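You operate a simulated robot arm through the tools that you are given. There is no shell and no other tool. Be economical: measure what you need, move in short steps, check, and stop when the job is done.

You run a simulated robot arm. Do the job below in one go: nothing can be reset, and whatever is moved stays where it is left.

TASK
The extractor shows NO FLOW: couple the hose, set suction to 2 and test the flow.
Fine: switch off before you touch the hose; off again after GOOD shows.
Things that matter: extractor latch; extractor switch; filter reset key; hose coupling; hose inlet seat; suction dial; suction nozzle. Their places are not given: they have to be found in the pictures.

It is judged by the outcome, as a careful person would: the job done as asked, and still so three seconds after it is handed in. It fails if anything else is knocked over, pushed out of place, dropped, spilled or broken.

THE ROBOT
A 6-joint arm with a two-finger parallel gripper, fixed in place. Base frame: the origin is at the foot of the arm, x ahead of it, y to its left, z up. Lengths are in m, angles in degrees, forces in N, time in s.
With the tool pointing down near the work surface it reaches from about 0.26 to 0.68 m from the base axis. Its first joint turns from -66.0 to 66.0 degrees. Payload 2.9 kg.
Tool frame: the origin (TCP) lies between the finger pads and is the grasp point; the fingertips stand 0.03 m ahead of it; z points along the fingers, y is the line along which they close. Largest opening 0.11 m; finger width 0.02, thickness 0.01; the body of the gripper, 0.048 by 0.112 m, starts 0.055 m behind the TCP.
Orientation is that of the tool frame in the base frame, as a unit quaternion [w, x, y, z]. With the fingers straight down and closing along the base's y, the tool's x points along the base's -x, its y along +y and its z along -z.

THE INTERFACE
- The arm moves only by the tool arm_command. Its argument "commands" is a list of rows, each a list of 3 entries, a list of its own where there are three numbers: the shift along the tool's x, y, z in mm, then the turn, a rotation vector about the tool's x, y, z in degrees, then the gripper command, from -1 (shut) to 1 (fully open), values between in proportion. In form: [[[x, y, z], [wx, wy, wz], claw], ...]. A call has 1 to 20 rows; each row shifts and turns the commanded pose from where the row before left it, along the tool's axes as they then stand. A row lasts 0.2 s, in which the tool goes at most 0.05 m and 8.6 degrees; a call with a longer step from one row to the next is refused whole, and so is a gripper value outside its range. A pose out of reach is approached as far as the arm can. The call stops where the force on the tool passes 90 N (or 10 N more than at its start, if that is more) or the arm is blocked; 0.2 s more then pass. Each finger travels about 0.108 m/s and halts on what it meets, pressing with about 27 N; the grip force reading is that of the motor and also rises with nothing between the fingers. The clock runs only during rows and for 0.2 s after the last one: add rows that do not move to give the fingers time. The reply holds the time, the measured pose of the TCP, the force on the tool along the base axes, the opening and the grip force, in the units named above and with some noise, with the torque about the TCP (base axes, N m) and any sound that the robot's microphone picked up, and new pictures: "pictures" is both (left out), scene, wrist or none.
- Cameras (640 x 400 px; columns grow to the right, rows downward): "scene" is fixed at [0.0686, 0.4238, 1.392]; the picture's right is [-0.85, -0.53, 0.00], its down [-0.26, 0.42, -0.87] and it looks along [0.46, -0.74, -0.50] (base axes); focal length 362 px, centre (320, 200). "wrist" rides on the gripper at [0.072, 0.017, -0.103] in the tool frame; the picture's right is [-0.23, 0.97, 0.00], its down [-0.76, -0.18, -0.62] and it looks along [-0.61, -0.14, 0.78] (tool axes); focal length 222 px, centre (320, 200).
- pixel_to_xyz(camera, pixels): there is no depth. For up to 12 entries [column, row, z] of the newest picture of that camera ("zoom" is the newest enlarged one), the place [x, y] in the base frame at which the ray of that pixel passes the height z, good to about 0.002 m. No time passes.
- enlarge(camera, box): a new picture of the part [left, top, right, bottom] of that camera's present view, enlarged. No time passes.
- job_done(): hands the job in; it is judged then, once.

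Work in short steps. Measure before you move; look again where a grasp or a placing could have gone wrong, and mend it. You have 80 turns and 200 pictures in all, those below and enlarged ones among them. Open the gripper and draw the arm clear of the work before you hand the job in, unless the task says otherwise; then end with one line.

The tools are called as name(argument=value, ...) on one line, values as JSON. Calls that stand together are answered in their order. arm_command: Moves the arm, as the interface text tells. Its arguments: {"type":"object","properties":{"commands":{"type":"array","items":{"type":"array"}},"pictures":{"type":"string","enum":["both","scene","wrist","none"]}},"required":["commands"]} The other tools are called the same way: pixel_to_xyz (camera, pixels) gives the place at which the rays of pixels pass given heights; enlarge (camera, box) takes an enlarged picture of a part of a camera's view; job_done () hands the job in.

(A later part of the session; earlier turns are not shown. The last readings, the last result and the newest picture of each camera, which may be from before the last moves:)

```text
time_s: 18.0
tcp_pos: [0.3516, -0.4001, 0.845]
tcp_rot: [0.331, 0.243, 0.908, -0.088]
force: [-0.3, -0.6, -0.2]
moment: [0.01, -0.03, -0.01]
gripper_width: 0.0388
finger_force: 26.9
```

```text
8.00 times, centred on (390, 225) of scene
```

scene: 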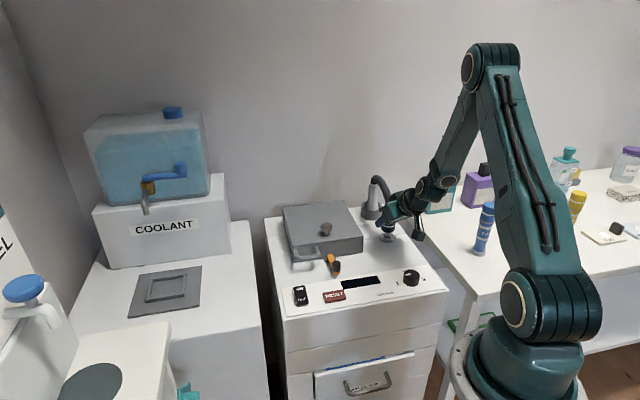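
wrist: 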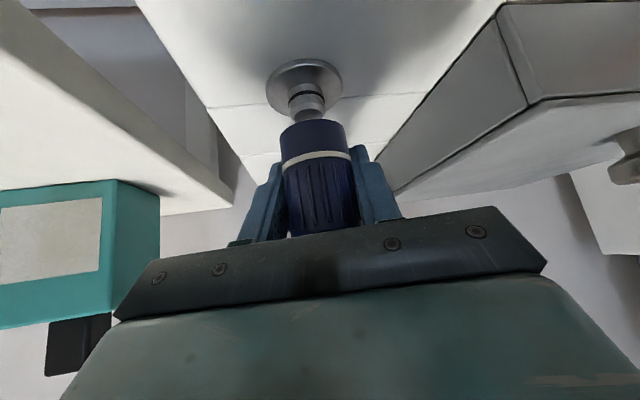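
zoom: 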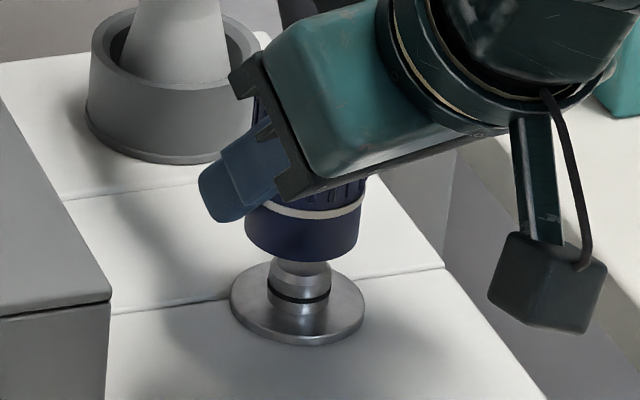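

Now both views line up within about 0.5 mm. I nudge -0.5 mm in y and lower 12 mm gently.

arm_command(commands=[[[2.6, -0.5, 3.1], [0, 0, 0], -1], [[2.6, 0, 3.1], [0, 0, 0], -1], [[2.6, 0, 3.1], [0, 0, 0], -1], [[0, 0, 0], [0, 0, 0], -1]])

enlarge(camera="wrist", box=[250, 70, 378, 150])

enlarge(camera="scene", box=[350, 200, 430, 250])

```text
time_s: 19.0
tcp_pos: [0.3506, -0.4005, 0.8323]
tcp_rot: [0.33, 0.243, 0.908, -0.089]
force: [-0.1, -0.4, -0.8]
moment: [-0.02, 0.01, -0.01]
gripper_width: 0.0388
finger_force: 27.1
```

scene: 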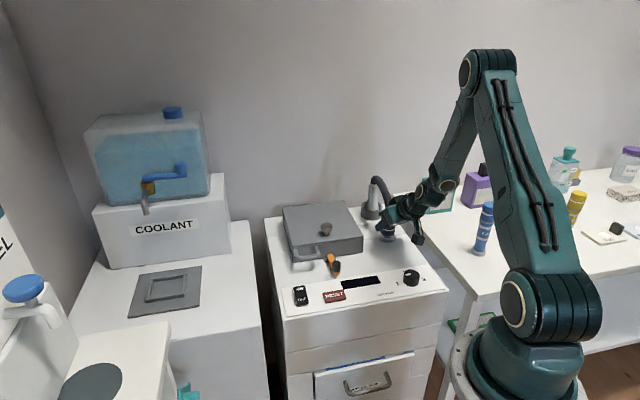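
wrist: 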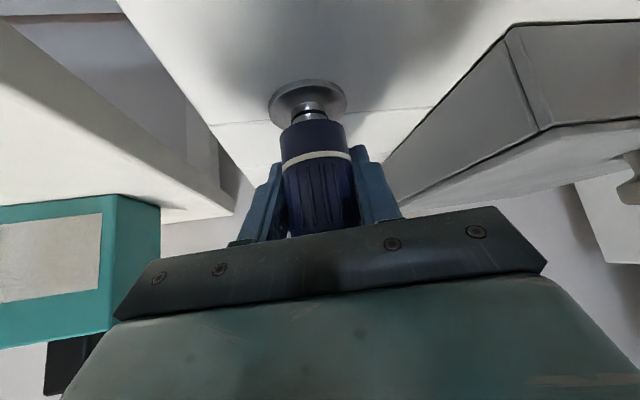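

```text
5.00 times, centred on (314, 110) of wrist
```

zoom: 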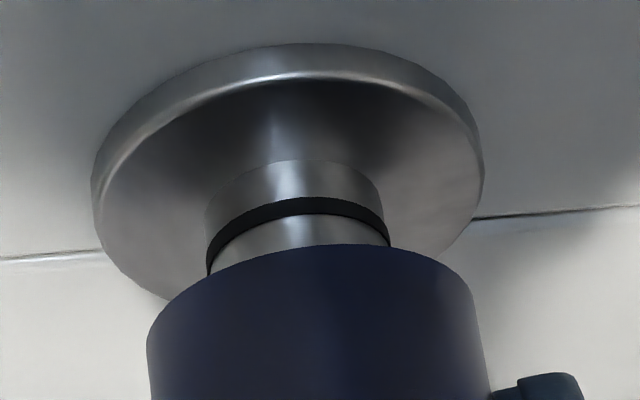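

```text
8.00 times, centred on (390, 225) of scene
```

zoom: 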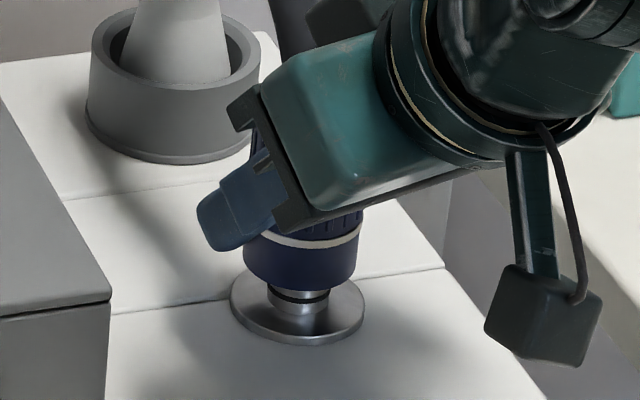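

Aligned; no contact force yet. I continue down in 3 mm rows.

arm_command(commands=[[[1.9, -0.3, 2.3], [0, 0, 0], -1], [[1.9, 0, 2.3], [0, 0, 0], -1], [[1.9, 0, 2.3], [0, 0, 0], -1], [[1.9, 0, 2.3], [0, 0, 0], -1], [[0, 0, 0], [0, 0, 0], -1]])

enlarge(camera="wrist", box=[250, 70, 378, 150])

enlarge(camera="scene", box=[350, 200, 430, 250])

```text
time_s: 20.2
tcp_pos: [0.3523, -0.401, 0.8223]
tcp_rot: [0.333, 0.242, 0.907, -0.09]
force: [7.8, 0.5, 22.9]
moment: [0.16, 0.02, -0.1]
gripper_width: 0.0392
finger_force: 26.8
```

scene: 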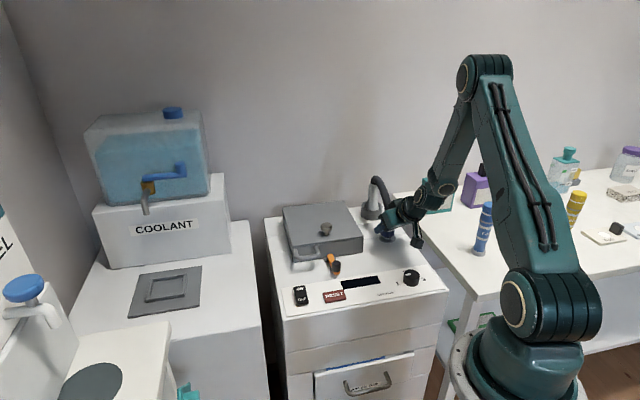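
wrist: 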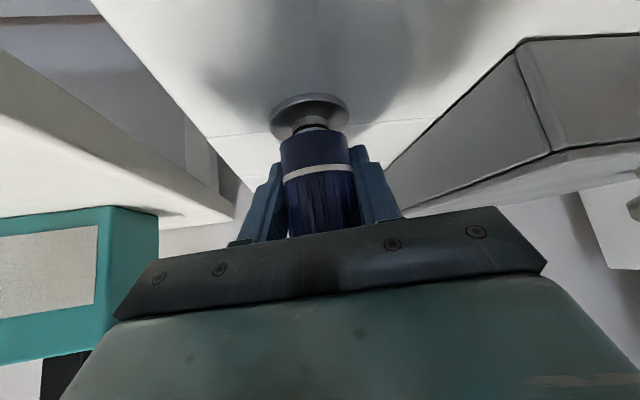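

```text
5.00 times, centred on (314, 110) of wrist
```

zoom: 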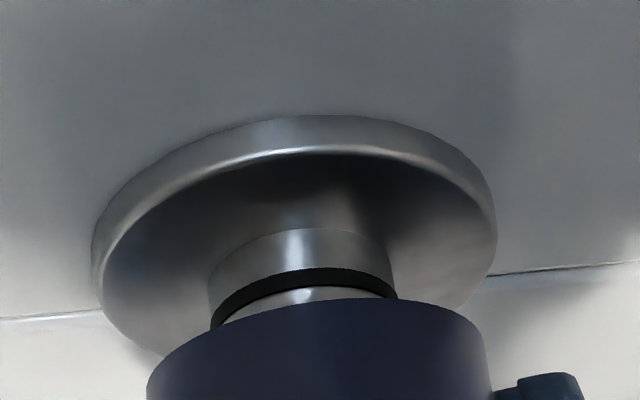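

```text
8.00 times, centred on (390, 225) of scene
```

zoom: 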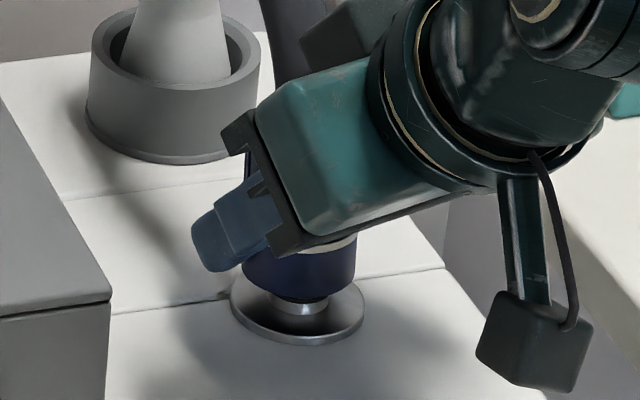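

Contact with 23 N and +7.8 N along x suggests a slight offset. I back up 4 mm, shift 1.5 mm in +x, and press again.

arm_command(commands=[[[-2.6, 0, -3.1], [0, 0, 0], -1], [[-1, 0.75, 0.84], [0, 0, 0], -1], [[1.9, 0, 2.3], [0, 0, 0], -1], [[1.3, 0, 1.5], [0, 0, 0], -1], [[0.6, 0, 0.8], [0, 0, 0], -1]], pictures="none")

enlarge(camera="wrist", box=[250, 70, 378, 150])

```text
time_s: 21.4
tcp_pos: [0.3518, -0.3991, 0.8185]
tcp_rot: [0.33, 0.243, 0.908, -0.089]
force: [-3.4, 1.0, 1.5]
moment: [0.02, 0.12, 0.01]
gripper_width: 0.0388
finger_force: 26.4
```

```text
5.00 times, centred on (314, 110) of wrist
```

zoom: 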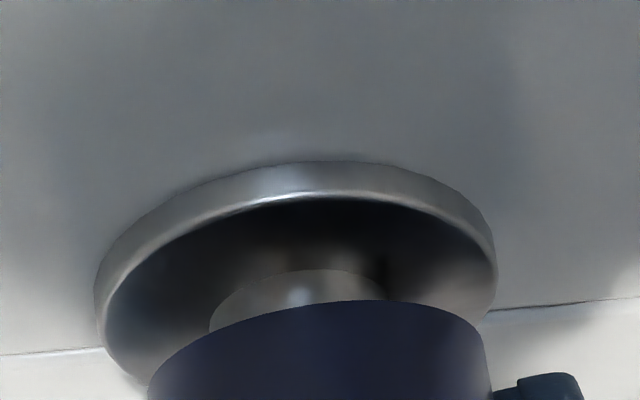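

It slipped past the seal with almost no force. I keep pressing down toward the flange.

arm_command(commands=[[[1.9, 0, 2.3], [0, 0, 0], -1], [[1.9, 0, 2.3], [0, 0, 0], -1], [[1.3, 0, 1.5], [0, 0, 0], -1], [[0, 0, 0], [0, 0, 0], -1]], pictures="none")

enlarge(camera="wrist", box=[250, 70, 378, 150])

enlarge(camera="scene", box=[350, 200, 430, 250])

```text
time_s: 22.4
tcp_pos: [0.3518, -0.4008, 0.8113]
tcp_rot: [0.33, 0.244, 0.907, -0.089]
force: [-14.5, 5.4, 15.7]
moment: [-0.1, 0.03, 0.01]
gripper_width: 0.039
finger_force: 26.7
```

```text
5.00 times, centred on (314, 110) of wrist
```

zoom: 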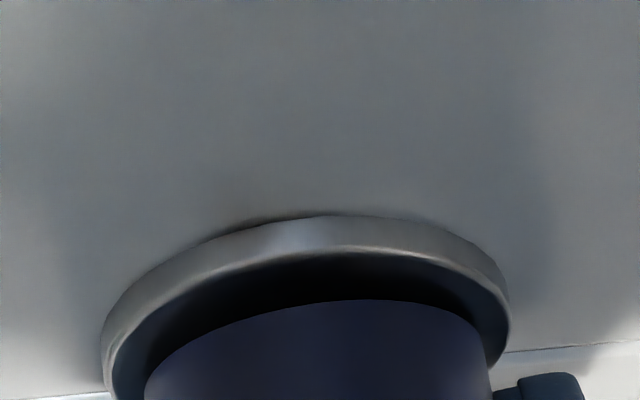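

```text
8.00 times, centred on (390, 225) of scene
```

zoom: 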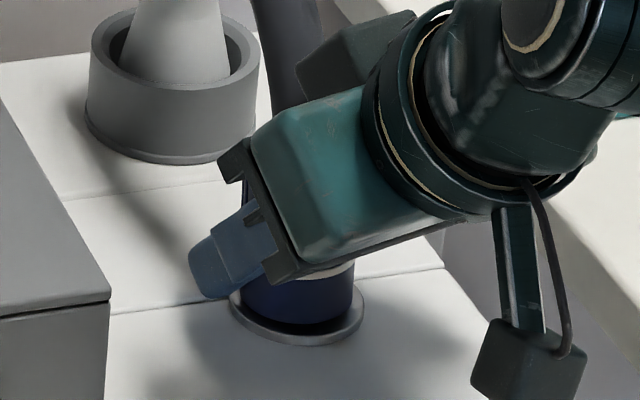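

Nearly down, but fingertips may be close to the panel. I relax the side force by 1.2 mm and check the effect.

arm_command(commands=[[[0.8, -0.5, -0.7], [0, 0, 0], -1], [[0, 0, 0], [0, 0, 0], -1]], pictures="wrist")

enlarge(camera="scene", box=[366, 222, 406, 247])

```text
time_s: 23.0
tcp_pos: [0.3522, -0.4004, 0.8106]
tcp_rot: [0.332, 0.242, 0.907, -0.089]
force: [0.1, -1.4, 8.4]
moment: [-0.2, -0.2, 0.02]
gripper_width: 0.0393
finger_force: 26.9
```

wrist: 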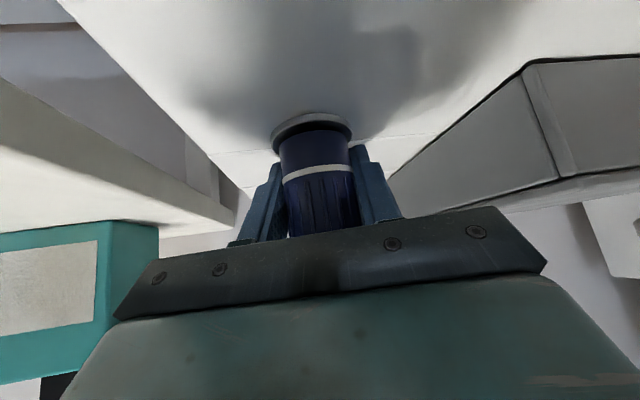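

```text
16.00 times, centred on (386, 234) of scene
```

zoom: 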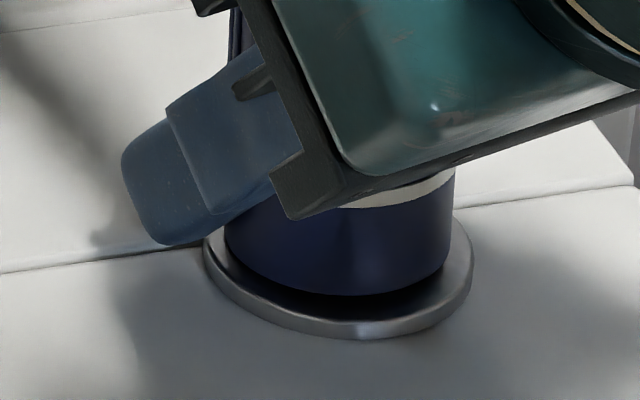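

A ~3 mm gap remains and the fingertips are close to the panel. I release, move up 12 mm, regrip nearer the top, and then push down.

arm_command(commands=[[[0, 0, 0], [0, 0, 0], 0.0], [[0, 0, 0], [0, 0, 0], 0.0], [[-7.7, 0, -9.2], [0, 0, 0], 0.0], [[0, 0, 0], [0, 0, 0], -1], [[0, 0, 0], [0, 0, 0], -1]])

enlarge(camera="scene", box=[350, 200, 430, 250])

```text
time_s: 24.2
tcp_pos: [0.3506, -0.4002, 0.8229]
tcp_rot: [0.33, 0.244, 0.907, -0.089]
force: [0.6, 0.8, 0.8]
moment: [0.03, 0.02, -0.01]
gripper_width: 0.0386
finger_force: 27.1
```

scene: 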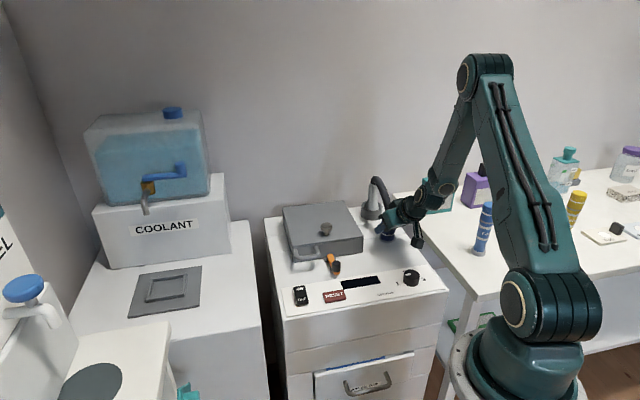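
wrist: 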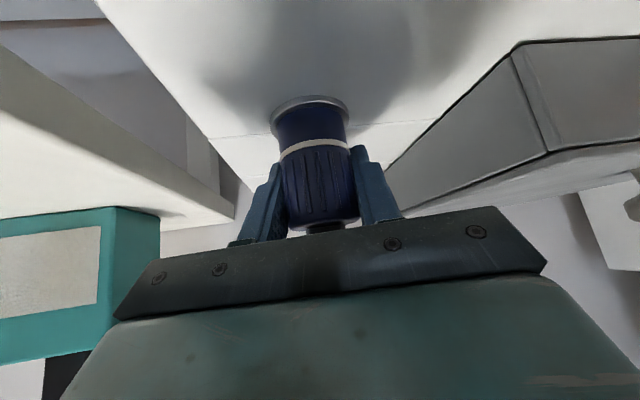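

```text
8.00 times, centred on (390, 225) of scene
```

zoom: 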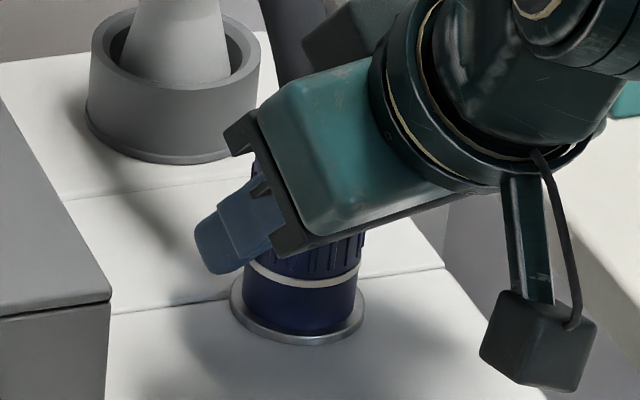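

On release it settled onto the flange. I push down gently to confirm it is fully seated.

arm_command(commands=[[[1.3, 0, 1.5], [0, 0, 0], -1], [[1.3, 0, 1.5], [0, 0, 0], -1], [[1.3, 0, 1.5], [0, 0, 0], -1], [[0, 0, 0], [0, 0, 0], -1]], pictures="none")

enlarge(camera="wrist", box=[250, 70, 410, 170])

enlarge(camera="scene", box=[366, 215, 414, 245])

```text
time_s: 25.2
tcp_pos: [0.3513, -0.4007, 0.8185]
tcp_rot: [0.333, 0.243, 0.907, -0.09]
force: [0.7, 0.9, 22.3]
moment: [0.04, -0.13, 0.0]
gripper_width: 0.0388
finger_force: 27.3
heard: snap
```

```text
4.00 times, centred on (330, 120) of wrist
```

zoom: 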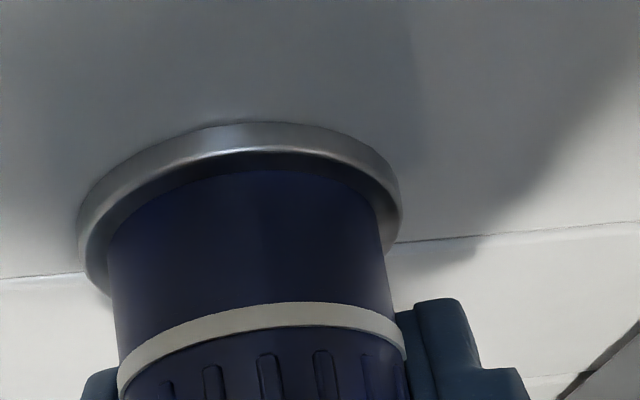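

```text
13.33 times, centred on (390, 230) of scene
```

zoom: 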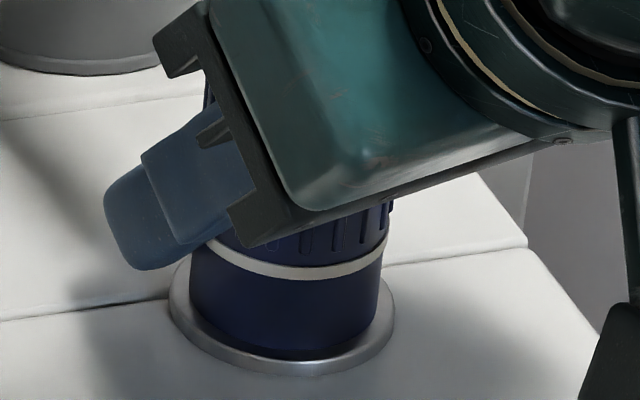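

A "snap": the coupling is locked. I open and retreat back along the tool axis, then straighten the tool.

arm_command(commands=[[[-0.6, 0, -0.8], [0, 0, 0], 0.45], [[0, 0, 0], [0, 0, 0], 0.45], [[0, 0, -30], [0, 0, 0], 0.45], [[0, 0, -40], [0, 0, 0], 0.45], [[-20, 0, -40], [0, 0, 0], 0.45], [[-25, 0, -30], [0, 0, 0], 0.0], [[0, 0, 0], [0, 8, 0], 0], [[0, 0, 0], [0, 8, 0], 0], [[0, 0, 0], [0, 8, 0], 0], [[0, 0, 0], [0, 8, 0], 0], [[0, 0, 0], [0, 8, 0], 0], [[0, 0, 0], [0, 0, 0], 0]])

enlarge(camera="scene", box=[340, 180, 452, 300])

```text
time_s: 27.8
tcp_pos: [0.3039, -0.372, 0.955]
tcp_rot: [-0.001, 0.259, 0.966, 0.0]
force: [0.0, -0.5, -0.2]
moment: [0.02, 0.02, 0.01]
gripper_width: 0.0553
finger_force: 0.0
```

scene: 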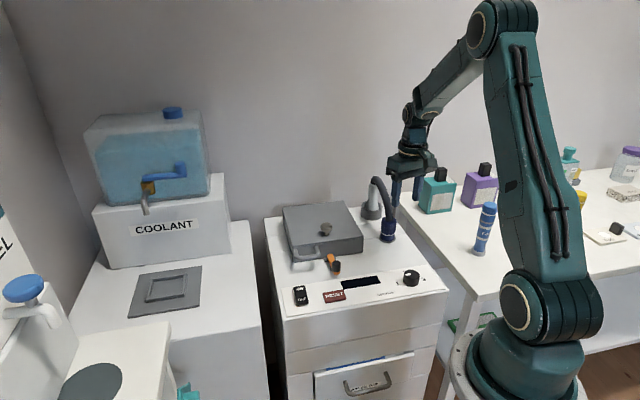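
wrist: 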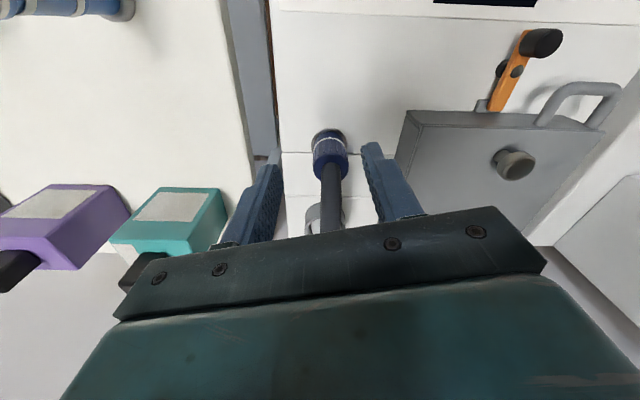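

```text
3.33 times, centred on (396, 240) of scene
```

zoom: 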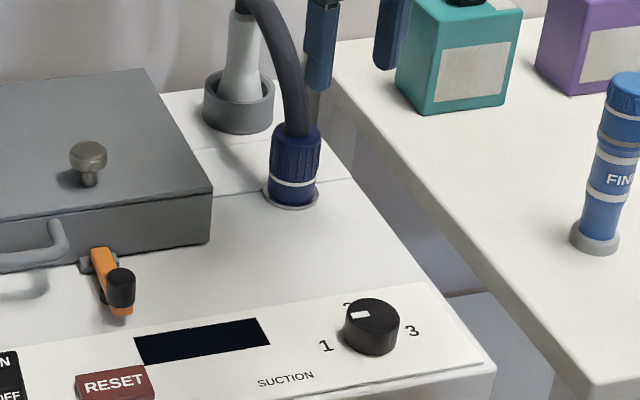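

The coupling stands straight on its seat. Next the dial: I move above it (≈0.233,-0.243) and yaw back to 0°.

arm_command(commands=[[[31.5, 19, 0], [0, 0, 0], 0], [[31.5, 19, 0], [0, 0, 0], 0], [[31.5, 19, 0], [0, 0, 0], 0], [[31.5, 19, 0], [0, 0, 0], 0], [[0, 0, 0], [0, 0, -7.5], 0], [[0, 0, 0], [0, 0, -7.5], 0], [[0, 0, 0], [0, 0, -7.5], 0], [[0, 0, 0], [0, 0, -7.5], 0], [[0, 0, 0], [0, 0, 0], 0]])

enlarge(camera="scene", box=[362, 230, 458, 290])

enlarge(camera="wrist", box=[200, 40, 456, 200])

```text
time_s: 29.8
tcp_pos: [0.2317, -0.244, 0.9532]
tcp_rot: [0.0, -0.001, 1.0, -0.001]
force: [0.6, 0.3, 0.0]
moment: [0.0, 0.02, 0.01]
gripper_width: 0.0549
finger_force: 0.0
```

scene: 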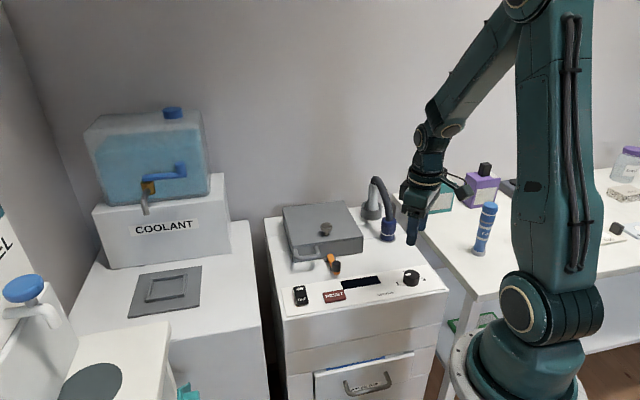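
wrist: 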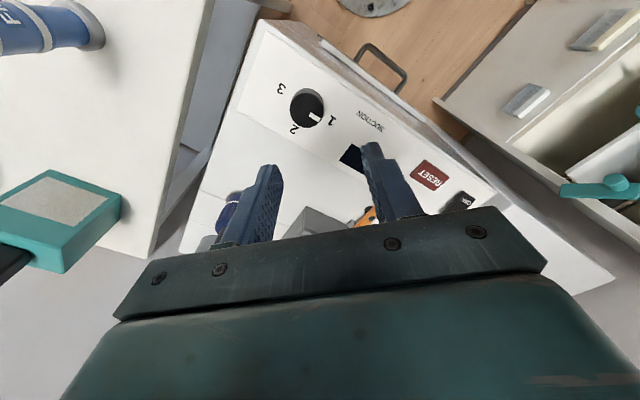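

```text
6.67 times, centred on (410, 260) of scene
```

zoom: 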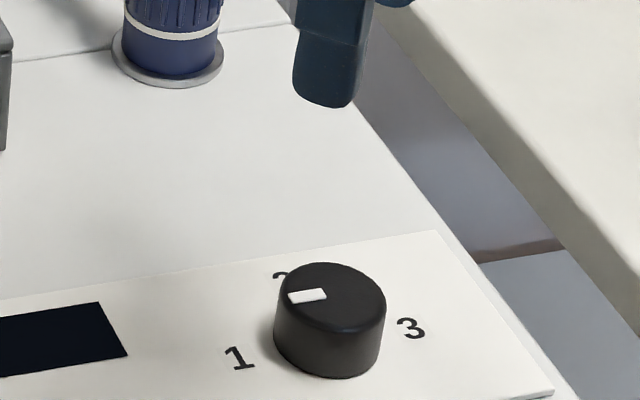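

```text
2.50 times, centred on (328, 120) of wrist
```

zoom: 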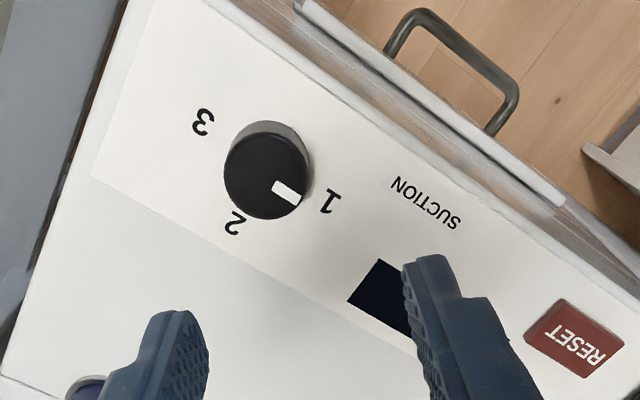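

Measuring the dial's top centre with both cameras: wrist (306,111), scene (412,274.6).

pixel_to_xyz(camera="wrist", pixels=[[306, 111.2, 0.8], [306, 111.2, 0.805], [306, 111.2, 0.81], [306, 111.2, 0.815], [306, 111.2, 0.82], [289, 114, 0.81], [323, 110, 0.81]])

pixel_to_xyz(camera="scene", pixels=[[412.1, 274.6, 0.8], [412.1, 274.6, 0.805], [412.1, 274.6, 0.81], [412.1, 274.6, 0.815], [412.1, 274.6, 0.82], [403.5, 274.6, 0.81], [419.8, 274.6, 0.81]])

```text
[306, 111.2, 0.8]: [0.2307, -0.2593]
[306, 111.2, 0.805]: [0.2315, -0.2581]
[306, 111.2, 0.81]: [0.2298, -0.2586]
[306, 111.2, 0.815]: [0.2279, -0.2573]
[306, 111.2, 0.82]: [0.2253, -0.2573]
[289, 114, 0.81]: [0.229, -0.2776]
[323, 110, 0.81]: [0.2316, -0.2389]
```

```text
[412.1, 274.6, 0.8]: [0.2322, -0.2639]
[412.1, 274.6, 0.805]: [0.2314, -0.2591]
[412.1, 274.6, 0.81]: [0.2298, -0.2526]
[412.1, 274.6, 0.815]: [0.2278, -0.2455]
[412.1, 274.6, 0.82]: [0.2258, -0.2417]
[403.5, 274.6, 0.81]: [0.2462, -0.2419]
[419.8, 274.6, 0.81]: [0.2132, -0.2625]
```

Dial centre (0.231,-0.2585), top z≈0.805. I centre over it and descend with the fingers at 0.06 m.

arm_command(commands=[[[0.5, -14.5, 0], [0, 0, 0], 0.1], [[0, 0, 40], [0, 0, 0], 0.1], [[0, 0, 40], [0, 0, 0], 0.1], [[0, 0, 30], [0, 0, 0], 0.1], [[0, 0, 15], [0, 0, 0], 0.1], [[0, 0, 0], [0, 0, 0], 0.1]])

enlarge(camera="scene", box=[362, 230, 458, 290])

```text
time_s: 31.2
tcp_pos: [0.233, -0.2576, 0.828]
tcp_rot: [0.0, 0.0, 1.0, 0.0]
force: [0.7, -0.4, 0.0]
moment: [-0.03, -0.02, 0.01]
gripper_width: 0.0604
finger_force: 0.1
```

scene: 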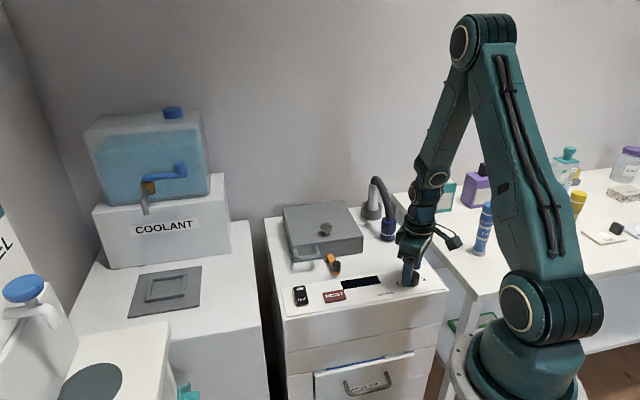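
wrist: 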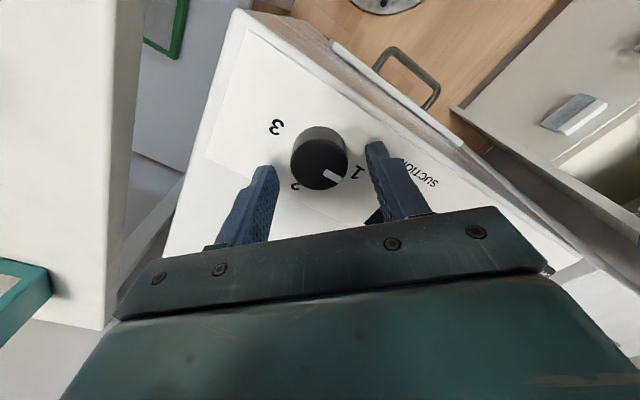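

```text
6.67 times, centred on (410, 260) of scene
```

zoom: 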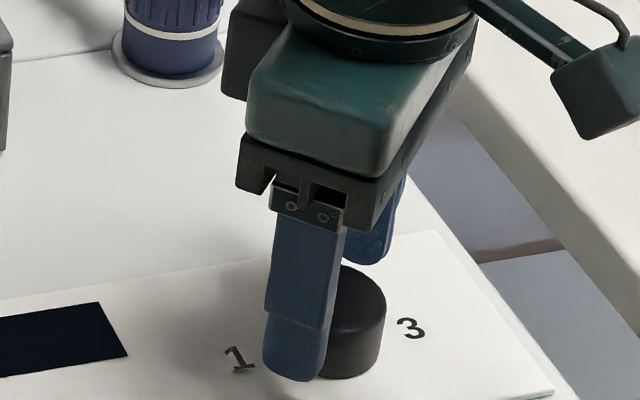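

Fingers straddle the dial. I lower 6 mm more and close.

arm_command(commands=[[[1, 0, 3], [0, 0, 0], 0.1], [[0, 0, 3], [0, 0, 0], 0.1], [[0, 0, 0], [0, 0, 0], -1], [[0, 0, 0], [0, 0, 0], -1], [[0, 0, 0], [0, 0, 0], -1]], pictures="wrist")

enlarge(camera="wrist", box=[240, 90, 400, 190])

```text
time_s: 32.4
tcp_pos: [0.2308, -0.2579, 0.8229]
tcp_rot: [0.0, 0.001, 1.0, -0.001]
force: [-2.0, -3.6, -5.2]
moment: [-0.13, 0.09, -0.01]
gripper_width: 0.0368
finger_force: 44.9
```

wrist: 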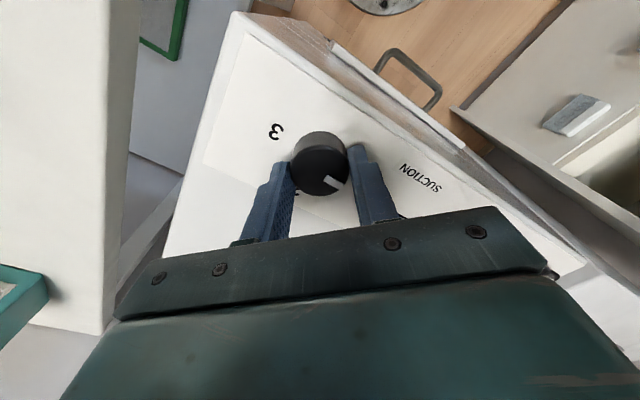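

```text
4.00 times, centred on (320, 140) of wrist
```

zoom: 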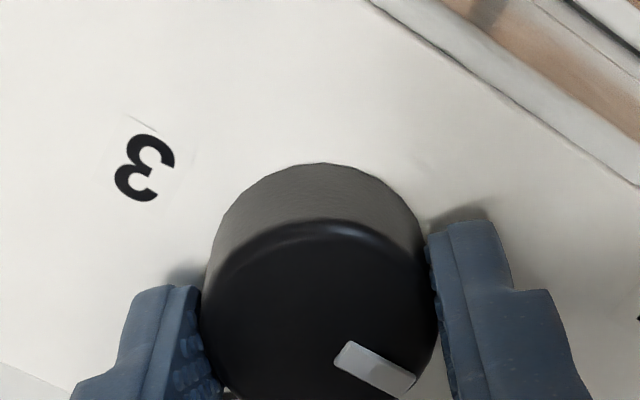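

Good grip (0.037 m). I turn the dial clockwise (tool wz +) half way and check the readings.

arm_command(commands=[[[0, 0, 0], [0, 0, 7.5], -1], [[0, 0, 0], [0, 0, 7.5], -1], [[0, 0, 0], [0, 0, 7.5], -1], [[0, 0, 0], [0, 0, 7.5], -1], [[0, 0, 0], [0, 0, 7.5], -1], [[0, 0, 0], [0, 0, 7.5], -1]])

enlarge(camera="wrist", box=[240, 90, 400, 190])

```text
time_s: 33.8
tcp_pos: [0.23, -0.2577, 0.8232]
tcp_rot: [0.0, 0.384, 0.923, -0.001]
force: [-3.0, -11.9, -16.9]
moment: [-0.49, 0.28, 0.04]
gripper_width: 0.037
finger_force: 44.8
```

scene: 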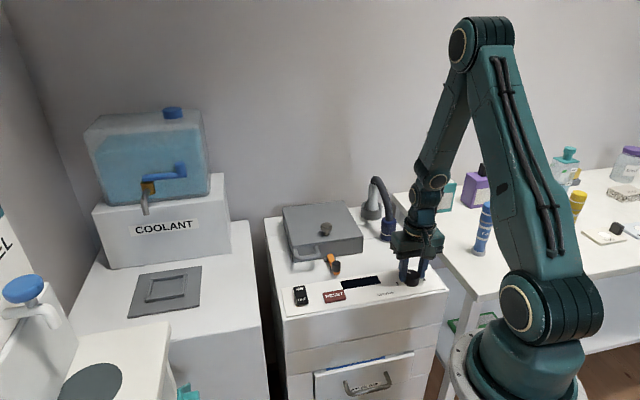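
wrist: 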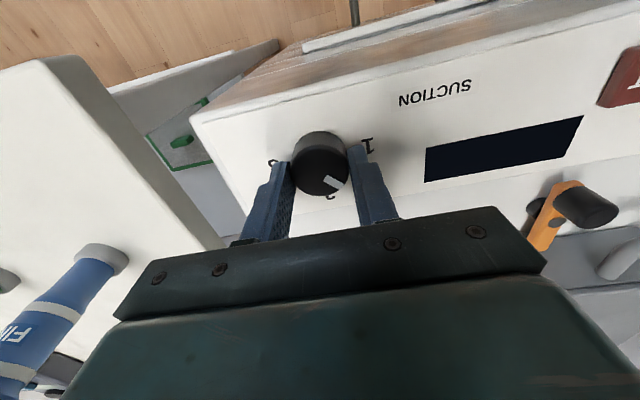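

```text
4.00 times, centred on (320, 140) of wrist
```

zoom: 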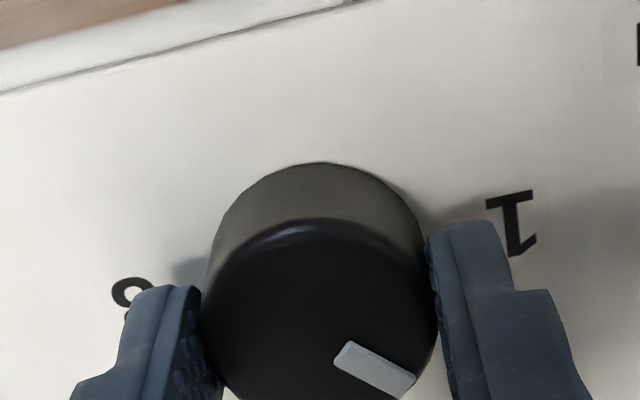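

The dial follows the fingers; about 45° remain. I turn the rest.

arm_command(commands=[[[0, 0, 0], [0, 0, 7.5], -1], [[0, 0, 0], [0, 0, 7.5], -1], [[0, 0, 0], [0, 0, 7.5], -1], [[0, 0, 0], [0, 0, 7.5], -1], [[0, 0, 0], [0, 0, 7.5], -1], [[0, 0, 0], [0, 0, 7.5], -1]])

enlarge(camera="wrist", box=[240, 90, 400, 190])

```text
time_s: 35.2
tcp_pos: [0.2293, -0.2584, 0.8225]
tcp_rot: [0.0, 0.708, 0.706, -0.001]
force: [-5.9, -16.2, -20.6]
moment: [0.01, 0.07, 0.02]
gripper_width: 0.0368
finger_force: 45.0
```

scene: 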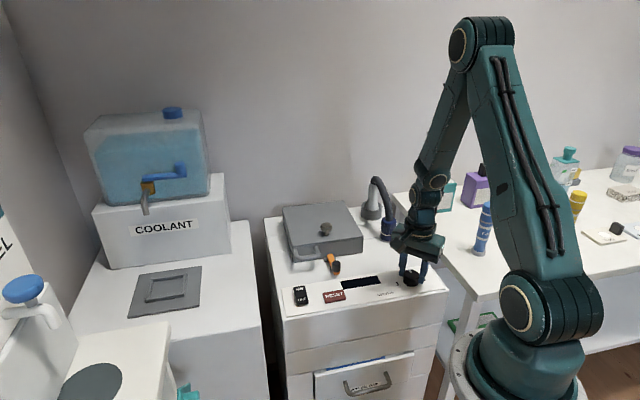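
wrist: 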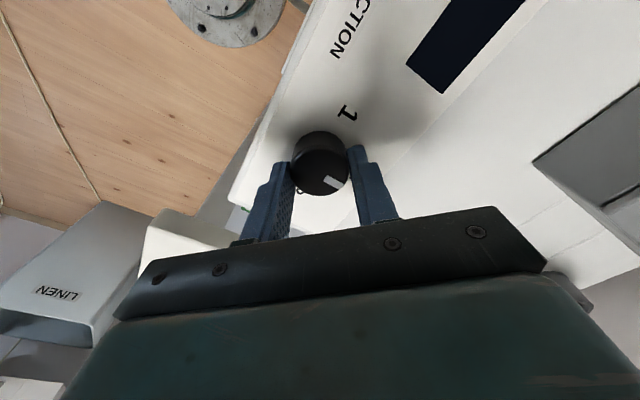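

```text
4.00 times, centred on (320, 140) of wrist
```

zoom: 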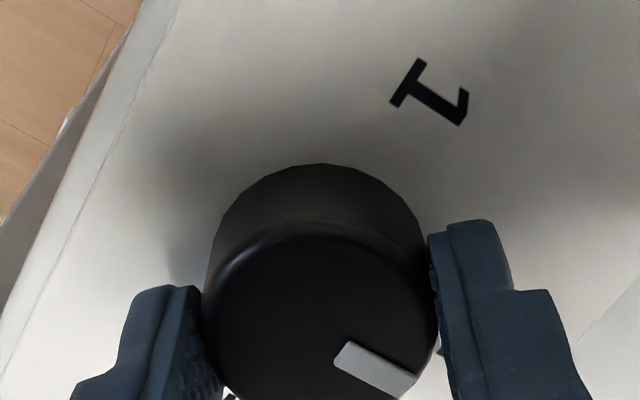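

Turned 90°. I release, rise straight up and check the pointer.

arm_command(commands=[[[0, 0, 0], [0, 0, 0], 0.1], [[0, 0, 0], [0, 0, 0], 0.1], [[0, 0, -30], [0, 0, 0], 0.1], [[0, 0, -40], [0, 0, 0], 0.1], [[0, 0, -40], [0, 0, 0], 0.1], [[0, 0, 0], [0, 0, 0], -1]])

enlarge(camera="scene", box=[370, 250, 450, 300])

enlarge(camera="wrist", box=[240, 50, 400, 150])

```text
time_s: 36.6
tcp_pos: [0.2307, -0.2572, 0.9342]
tcp_rot: [0.0, 0.708, 0.707, 0.0]
force: [0.4, -0.3, 0.0]
moment: [-0.01, 0.03, -0.02]
gripper_width: 0.0001
finger_force: 24.1
```

scene: 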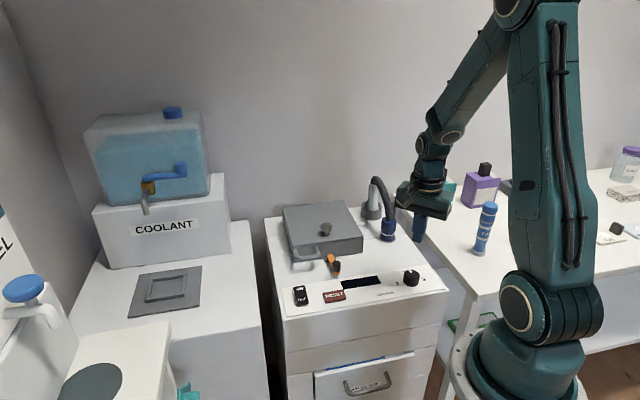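
wrist: 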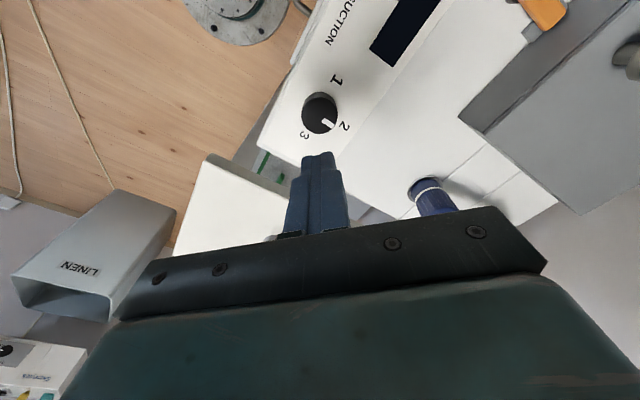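

```text
8.00 times, centred on (410, 275) of scene
```

zoom: 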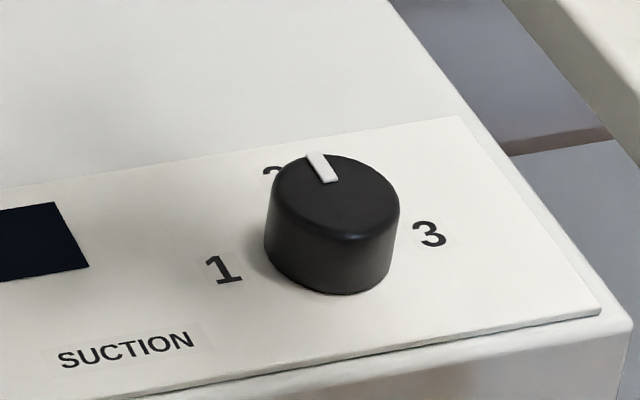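

```text
4.00 times, centred on (320, 100) of wrist
```

zoom: 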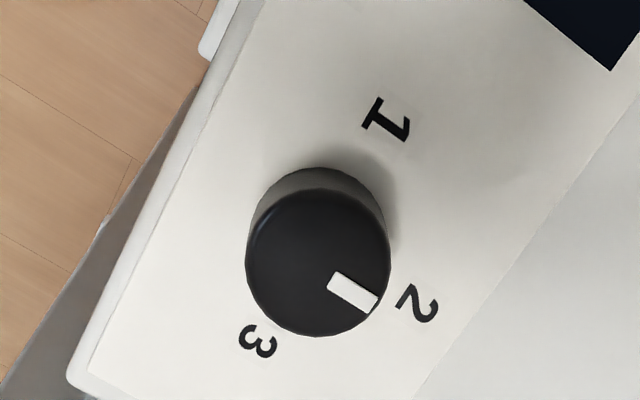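

The pointer is at 2. Now I go over to the switch (gripper shut), yawing to -45° to align with the rocker.

arm_command(commands=[[[22.5, 25, 0], [0, 0, 0], -1], [[22.5, 25, 0], [0, 0, 0], -1], [[22.5, 25, 0], [0, 0, 0], -1], [[22.5, 25, 0], [0, 0, 0], -1], [[22.5, 25, 0], [0, 0, 0], -1], [[22.5, 25, 0], [0, 0, 0], -1], [[22.5, 25, 0], [0, 0, 0], -1], [[22.5, 25, 0], [0, 0, 0], -1], [[0, 0, 0], [0, 0, -7.5], -1], [[0, 0, 0], [0, 0, -7.5], -1], [[0, 0, 0], [0, 0, -7.5], -1], [[0, 0, 0], [0, 0, -7.5], -1], [[0, 0, 0], [0, 0, -7.5], -1], [[0, 0, 0], [0, 0, -7.5], -1], [[0, 0, 0], [0, 0, 0], -1]])

enlarge(camera="wrist", box=[240, 50, 400, 150])

enlarge(camera="scene", box=[270, 250, 350, 310])

```text
time_s: 39.8
tcp_pos: [0.4298, -0.0775, 0.9336]
tcp_rot: [0.0, 0.382, 0.924, -0.001]
force: [-0.4, -0.2, -0.6]
moment: [0.02, 0.0, 0.03]
gripper_width: 0.0001
finger_force: 27.0
```

scene: 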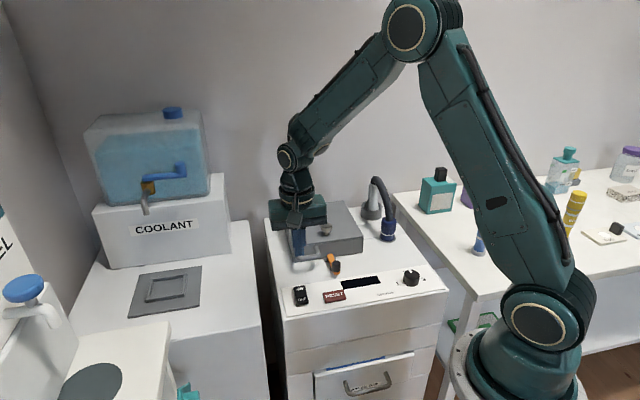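
wrist: 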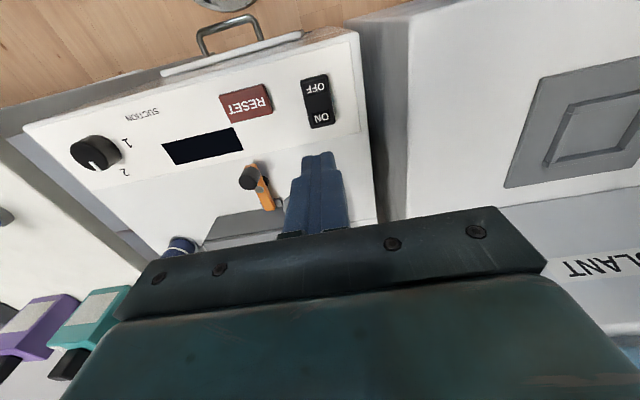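

```text
4.00 times, centred on (320, 100) of wrist
```

zoom: 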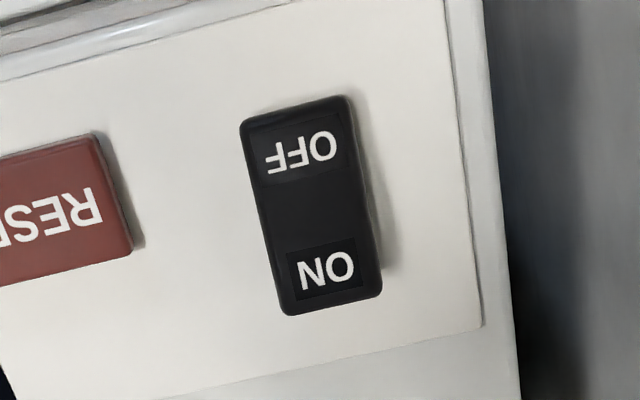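

```text
6.67 times, centred on (310, 280) of scene
```

zoom: 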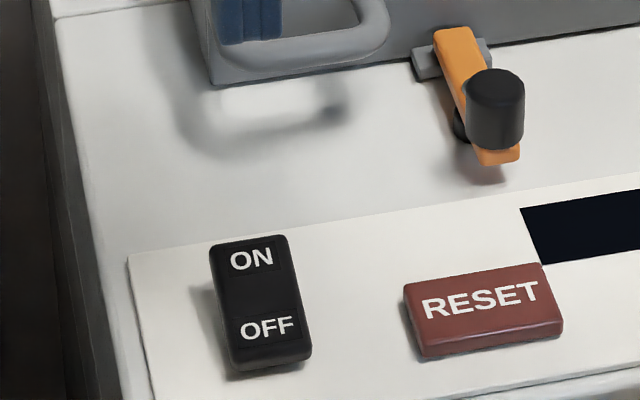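

I compute the ON and OFF spots from both cameras.

pixel_to_xyz(camera="wrist", pixels=[[321.7, 118, 0.8], [321.7, 118, 0.807], [315, 88, 0.795], [322.5, 124, 0.8]])

pixel_to_xyz(camera="scene", pixels=[[307.6, 289, 0.8], [307.6, 289, 0.807], [310, 299, 0.795], [301.5, 289, 0.8]])

```text
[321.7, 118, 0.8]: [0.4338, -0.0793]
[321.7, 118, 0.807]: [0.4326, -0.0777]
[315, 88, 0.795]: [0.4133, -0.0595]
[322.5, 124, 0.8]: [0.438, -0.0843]
```

```text
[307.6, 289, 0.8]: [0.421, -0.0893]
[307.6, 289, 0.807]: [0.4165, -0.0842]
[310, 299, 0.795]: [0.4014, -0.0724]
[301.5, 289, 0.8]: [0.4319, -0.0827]
```

ON spot ≈(0.436,-0.082). I shift there and press down as before.

arm_command(commands=[[[-7.4, 1, 0], [0, 0, 0], -1], [[0, 0, 40], [0, 0, 0], -1], [[0, 0, 40], [0, 0, 0], -1], [[0, 0, 12], [0, 0, 0], -1], [[0, 0, 4], [0, 0, 0], -1], [[0, 0, 3], [0, 0, 0], -1], [[0, 0, 3], [0, 0, 0], -1], [[0, 0, 3], [0, 0, 0], -1]], pictures="scene")

enlarge(camera="scene", box=[270, 240, 398, 320])

```text
time_s: 41.6
tcp_pos: [0.4356, -0.0833, 0.8294]
tcp_rot: [0.001, 0.382, 0.924, 0.0]
force: [-4.5, -0.8, 27.1]
moment: [0.16, 0.34, -0.08]
gripper_width: 0.0
finger_force: 27.0
```

scene: 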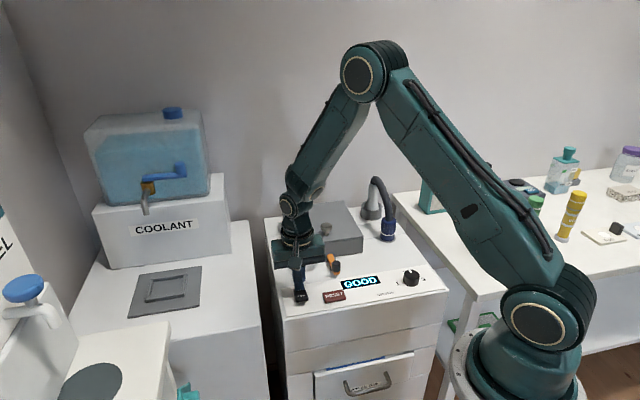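

```text
5.00 times, centred on (334, 280) of scene
```

zoom: 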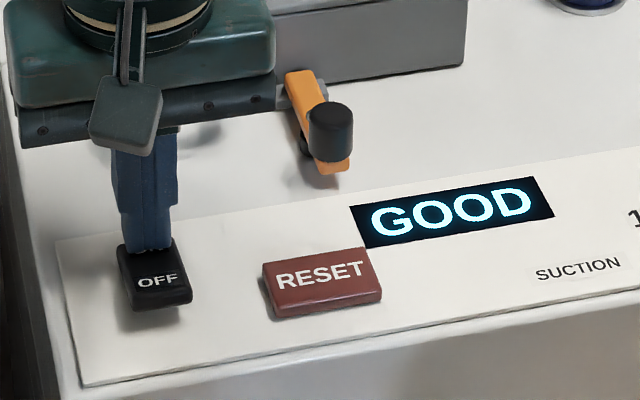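

GOOD is displayed. I lift, let it stand a moment to confirm, and position over the OFF end.

arm_command(commands=[[[0, 0, -15], [0, 0, 0], -1], [[0, 0, -20], [0, 0, 0], -1], [[19, 0, 0], [0, 0, 0], -1], [[19, 0, 0], [0, 0, 0], -1], [[0, 0, 0], [0, 0, 0], -1], [[0, 0, 0], [0, 0, 0], -1], [[0, 0, 0], [0, 0, 0], -1], [[0, 0, 0], [0, 0, 0], -1]])

enlarge(camera="scene", box=[270, 240, 398, 320])

```text
time_s: 43.4
tcp_pos: [0.4097, -0.055, 0.8632]
tcp_rot: [0.0, 0.382, 0.924, 0.0]
force: [-1.1, -0.2, -0.3]
moment: [-0.04, 0.02, 0.01]
gripper_width: 0.0
finger_force: 27.2
```

scene: 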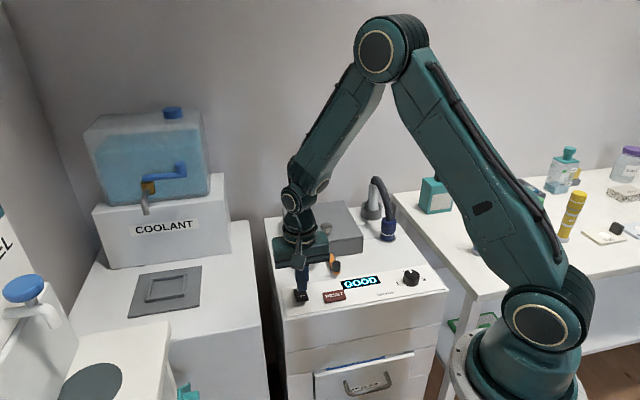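
wrist: 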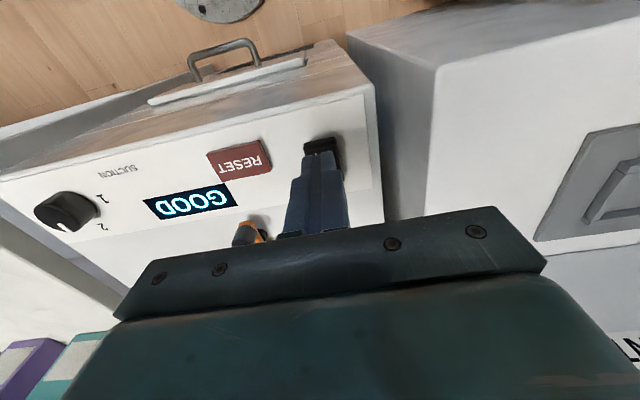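

```text
5.00 times, centred on (334, 280) of scene
```

zoom: 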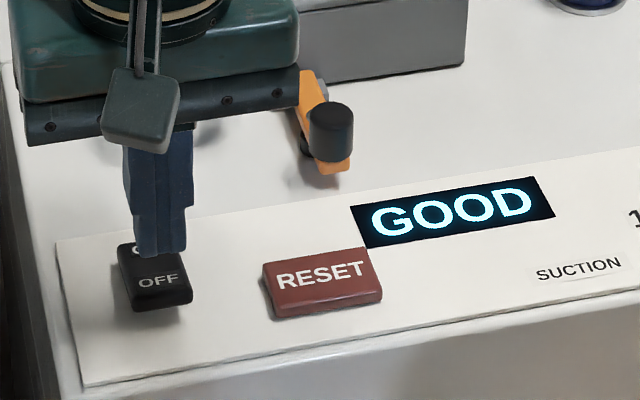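

GOOD holds. I press the OFF end, a touch further out as before.

arm_command(commands=[[[3, 0, 10], [0, 0, 0], -1], [[0, 0, 10], [0, 0, 0], -1], [[0, 0, 5], [0, 0, 0], -1], [[0, 0, 3], [0, 0, 0], -1], [[0, 0, 3], [0, 0, 0], -1], [[0, 0, 3], [0, 0, 0], -1]], pictures="scene")

```text
time_s: 44.8
tcp_pos: [0.407, -0.0542, 0.8282]
tcp_rot: [0.0, 0.382, 0.924, 0.0]
force: [0.8, -0.3, 0.1]
moment: [0.0, 0.02, -0.02]
gripper_width: 0.0
finger_force: 26.7
```

scene: 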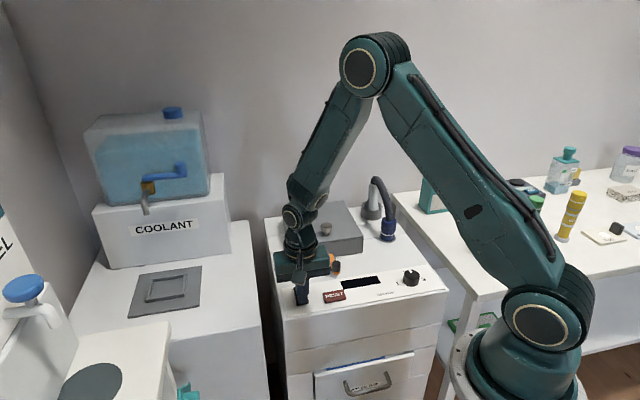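

The display is dark again. I rise clear, open the gripper and take a last look.

arm_command(commands=[[[0, 0, -30], [0, 0, 0], -1], [[0, 0, -45], [0, 0, 0], -1], [[0, 0, -45], [0, 0, 0], -1], [[0, 0, -45], [0, 0, 0], 0.5], [[0, 0, -30], [0, 0, 0], 0.5], [[0, 0, 0], [0, 0, 0], 0.5], [[0, 0, 0], [0, 0, 0], 0.5]])

enlarge(camera="scene", box=[270, 170, 462, 310])

```text
time_s: 46.4
tcp_pos: [0.4078, -0.0529, 1.0252]
tcp_rot: [0.0, 0.382, 0.924, 0.0]
force: [0.8, 0.2, 0.5]
moment: [0.01, 0.0, -0.02]
gripper_width: 0.0826
finger_force: 0.1
```

scene: 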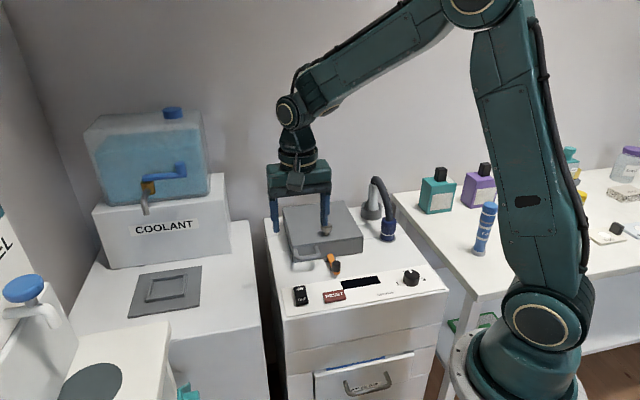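
wrist: 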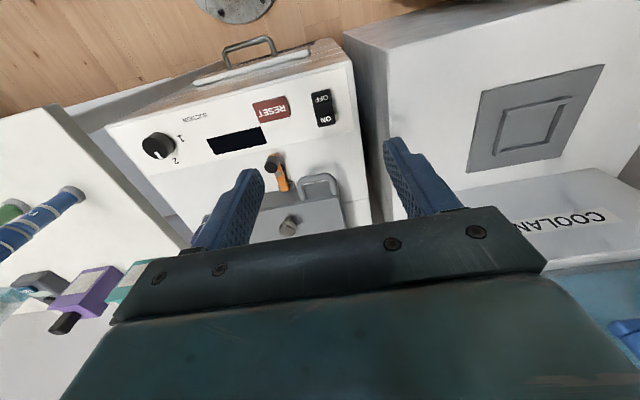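

```text
2.86 times, centred on (366, 240) of scene
```

zoom: 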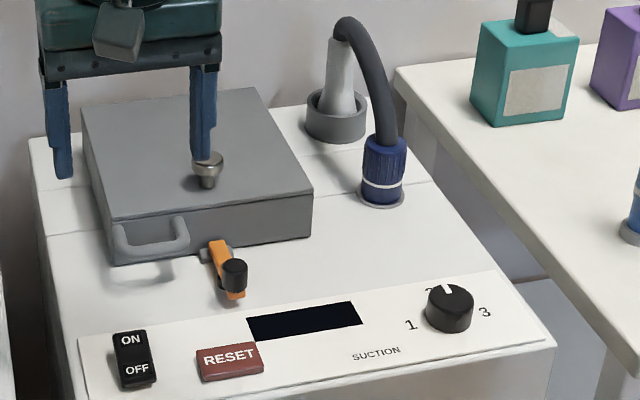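

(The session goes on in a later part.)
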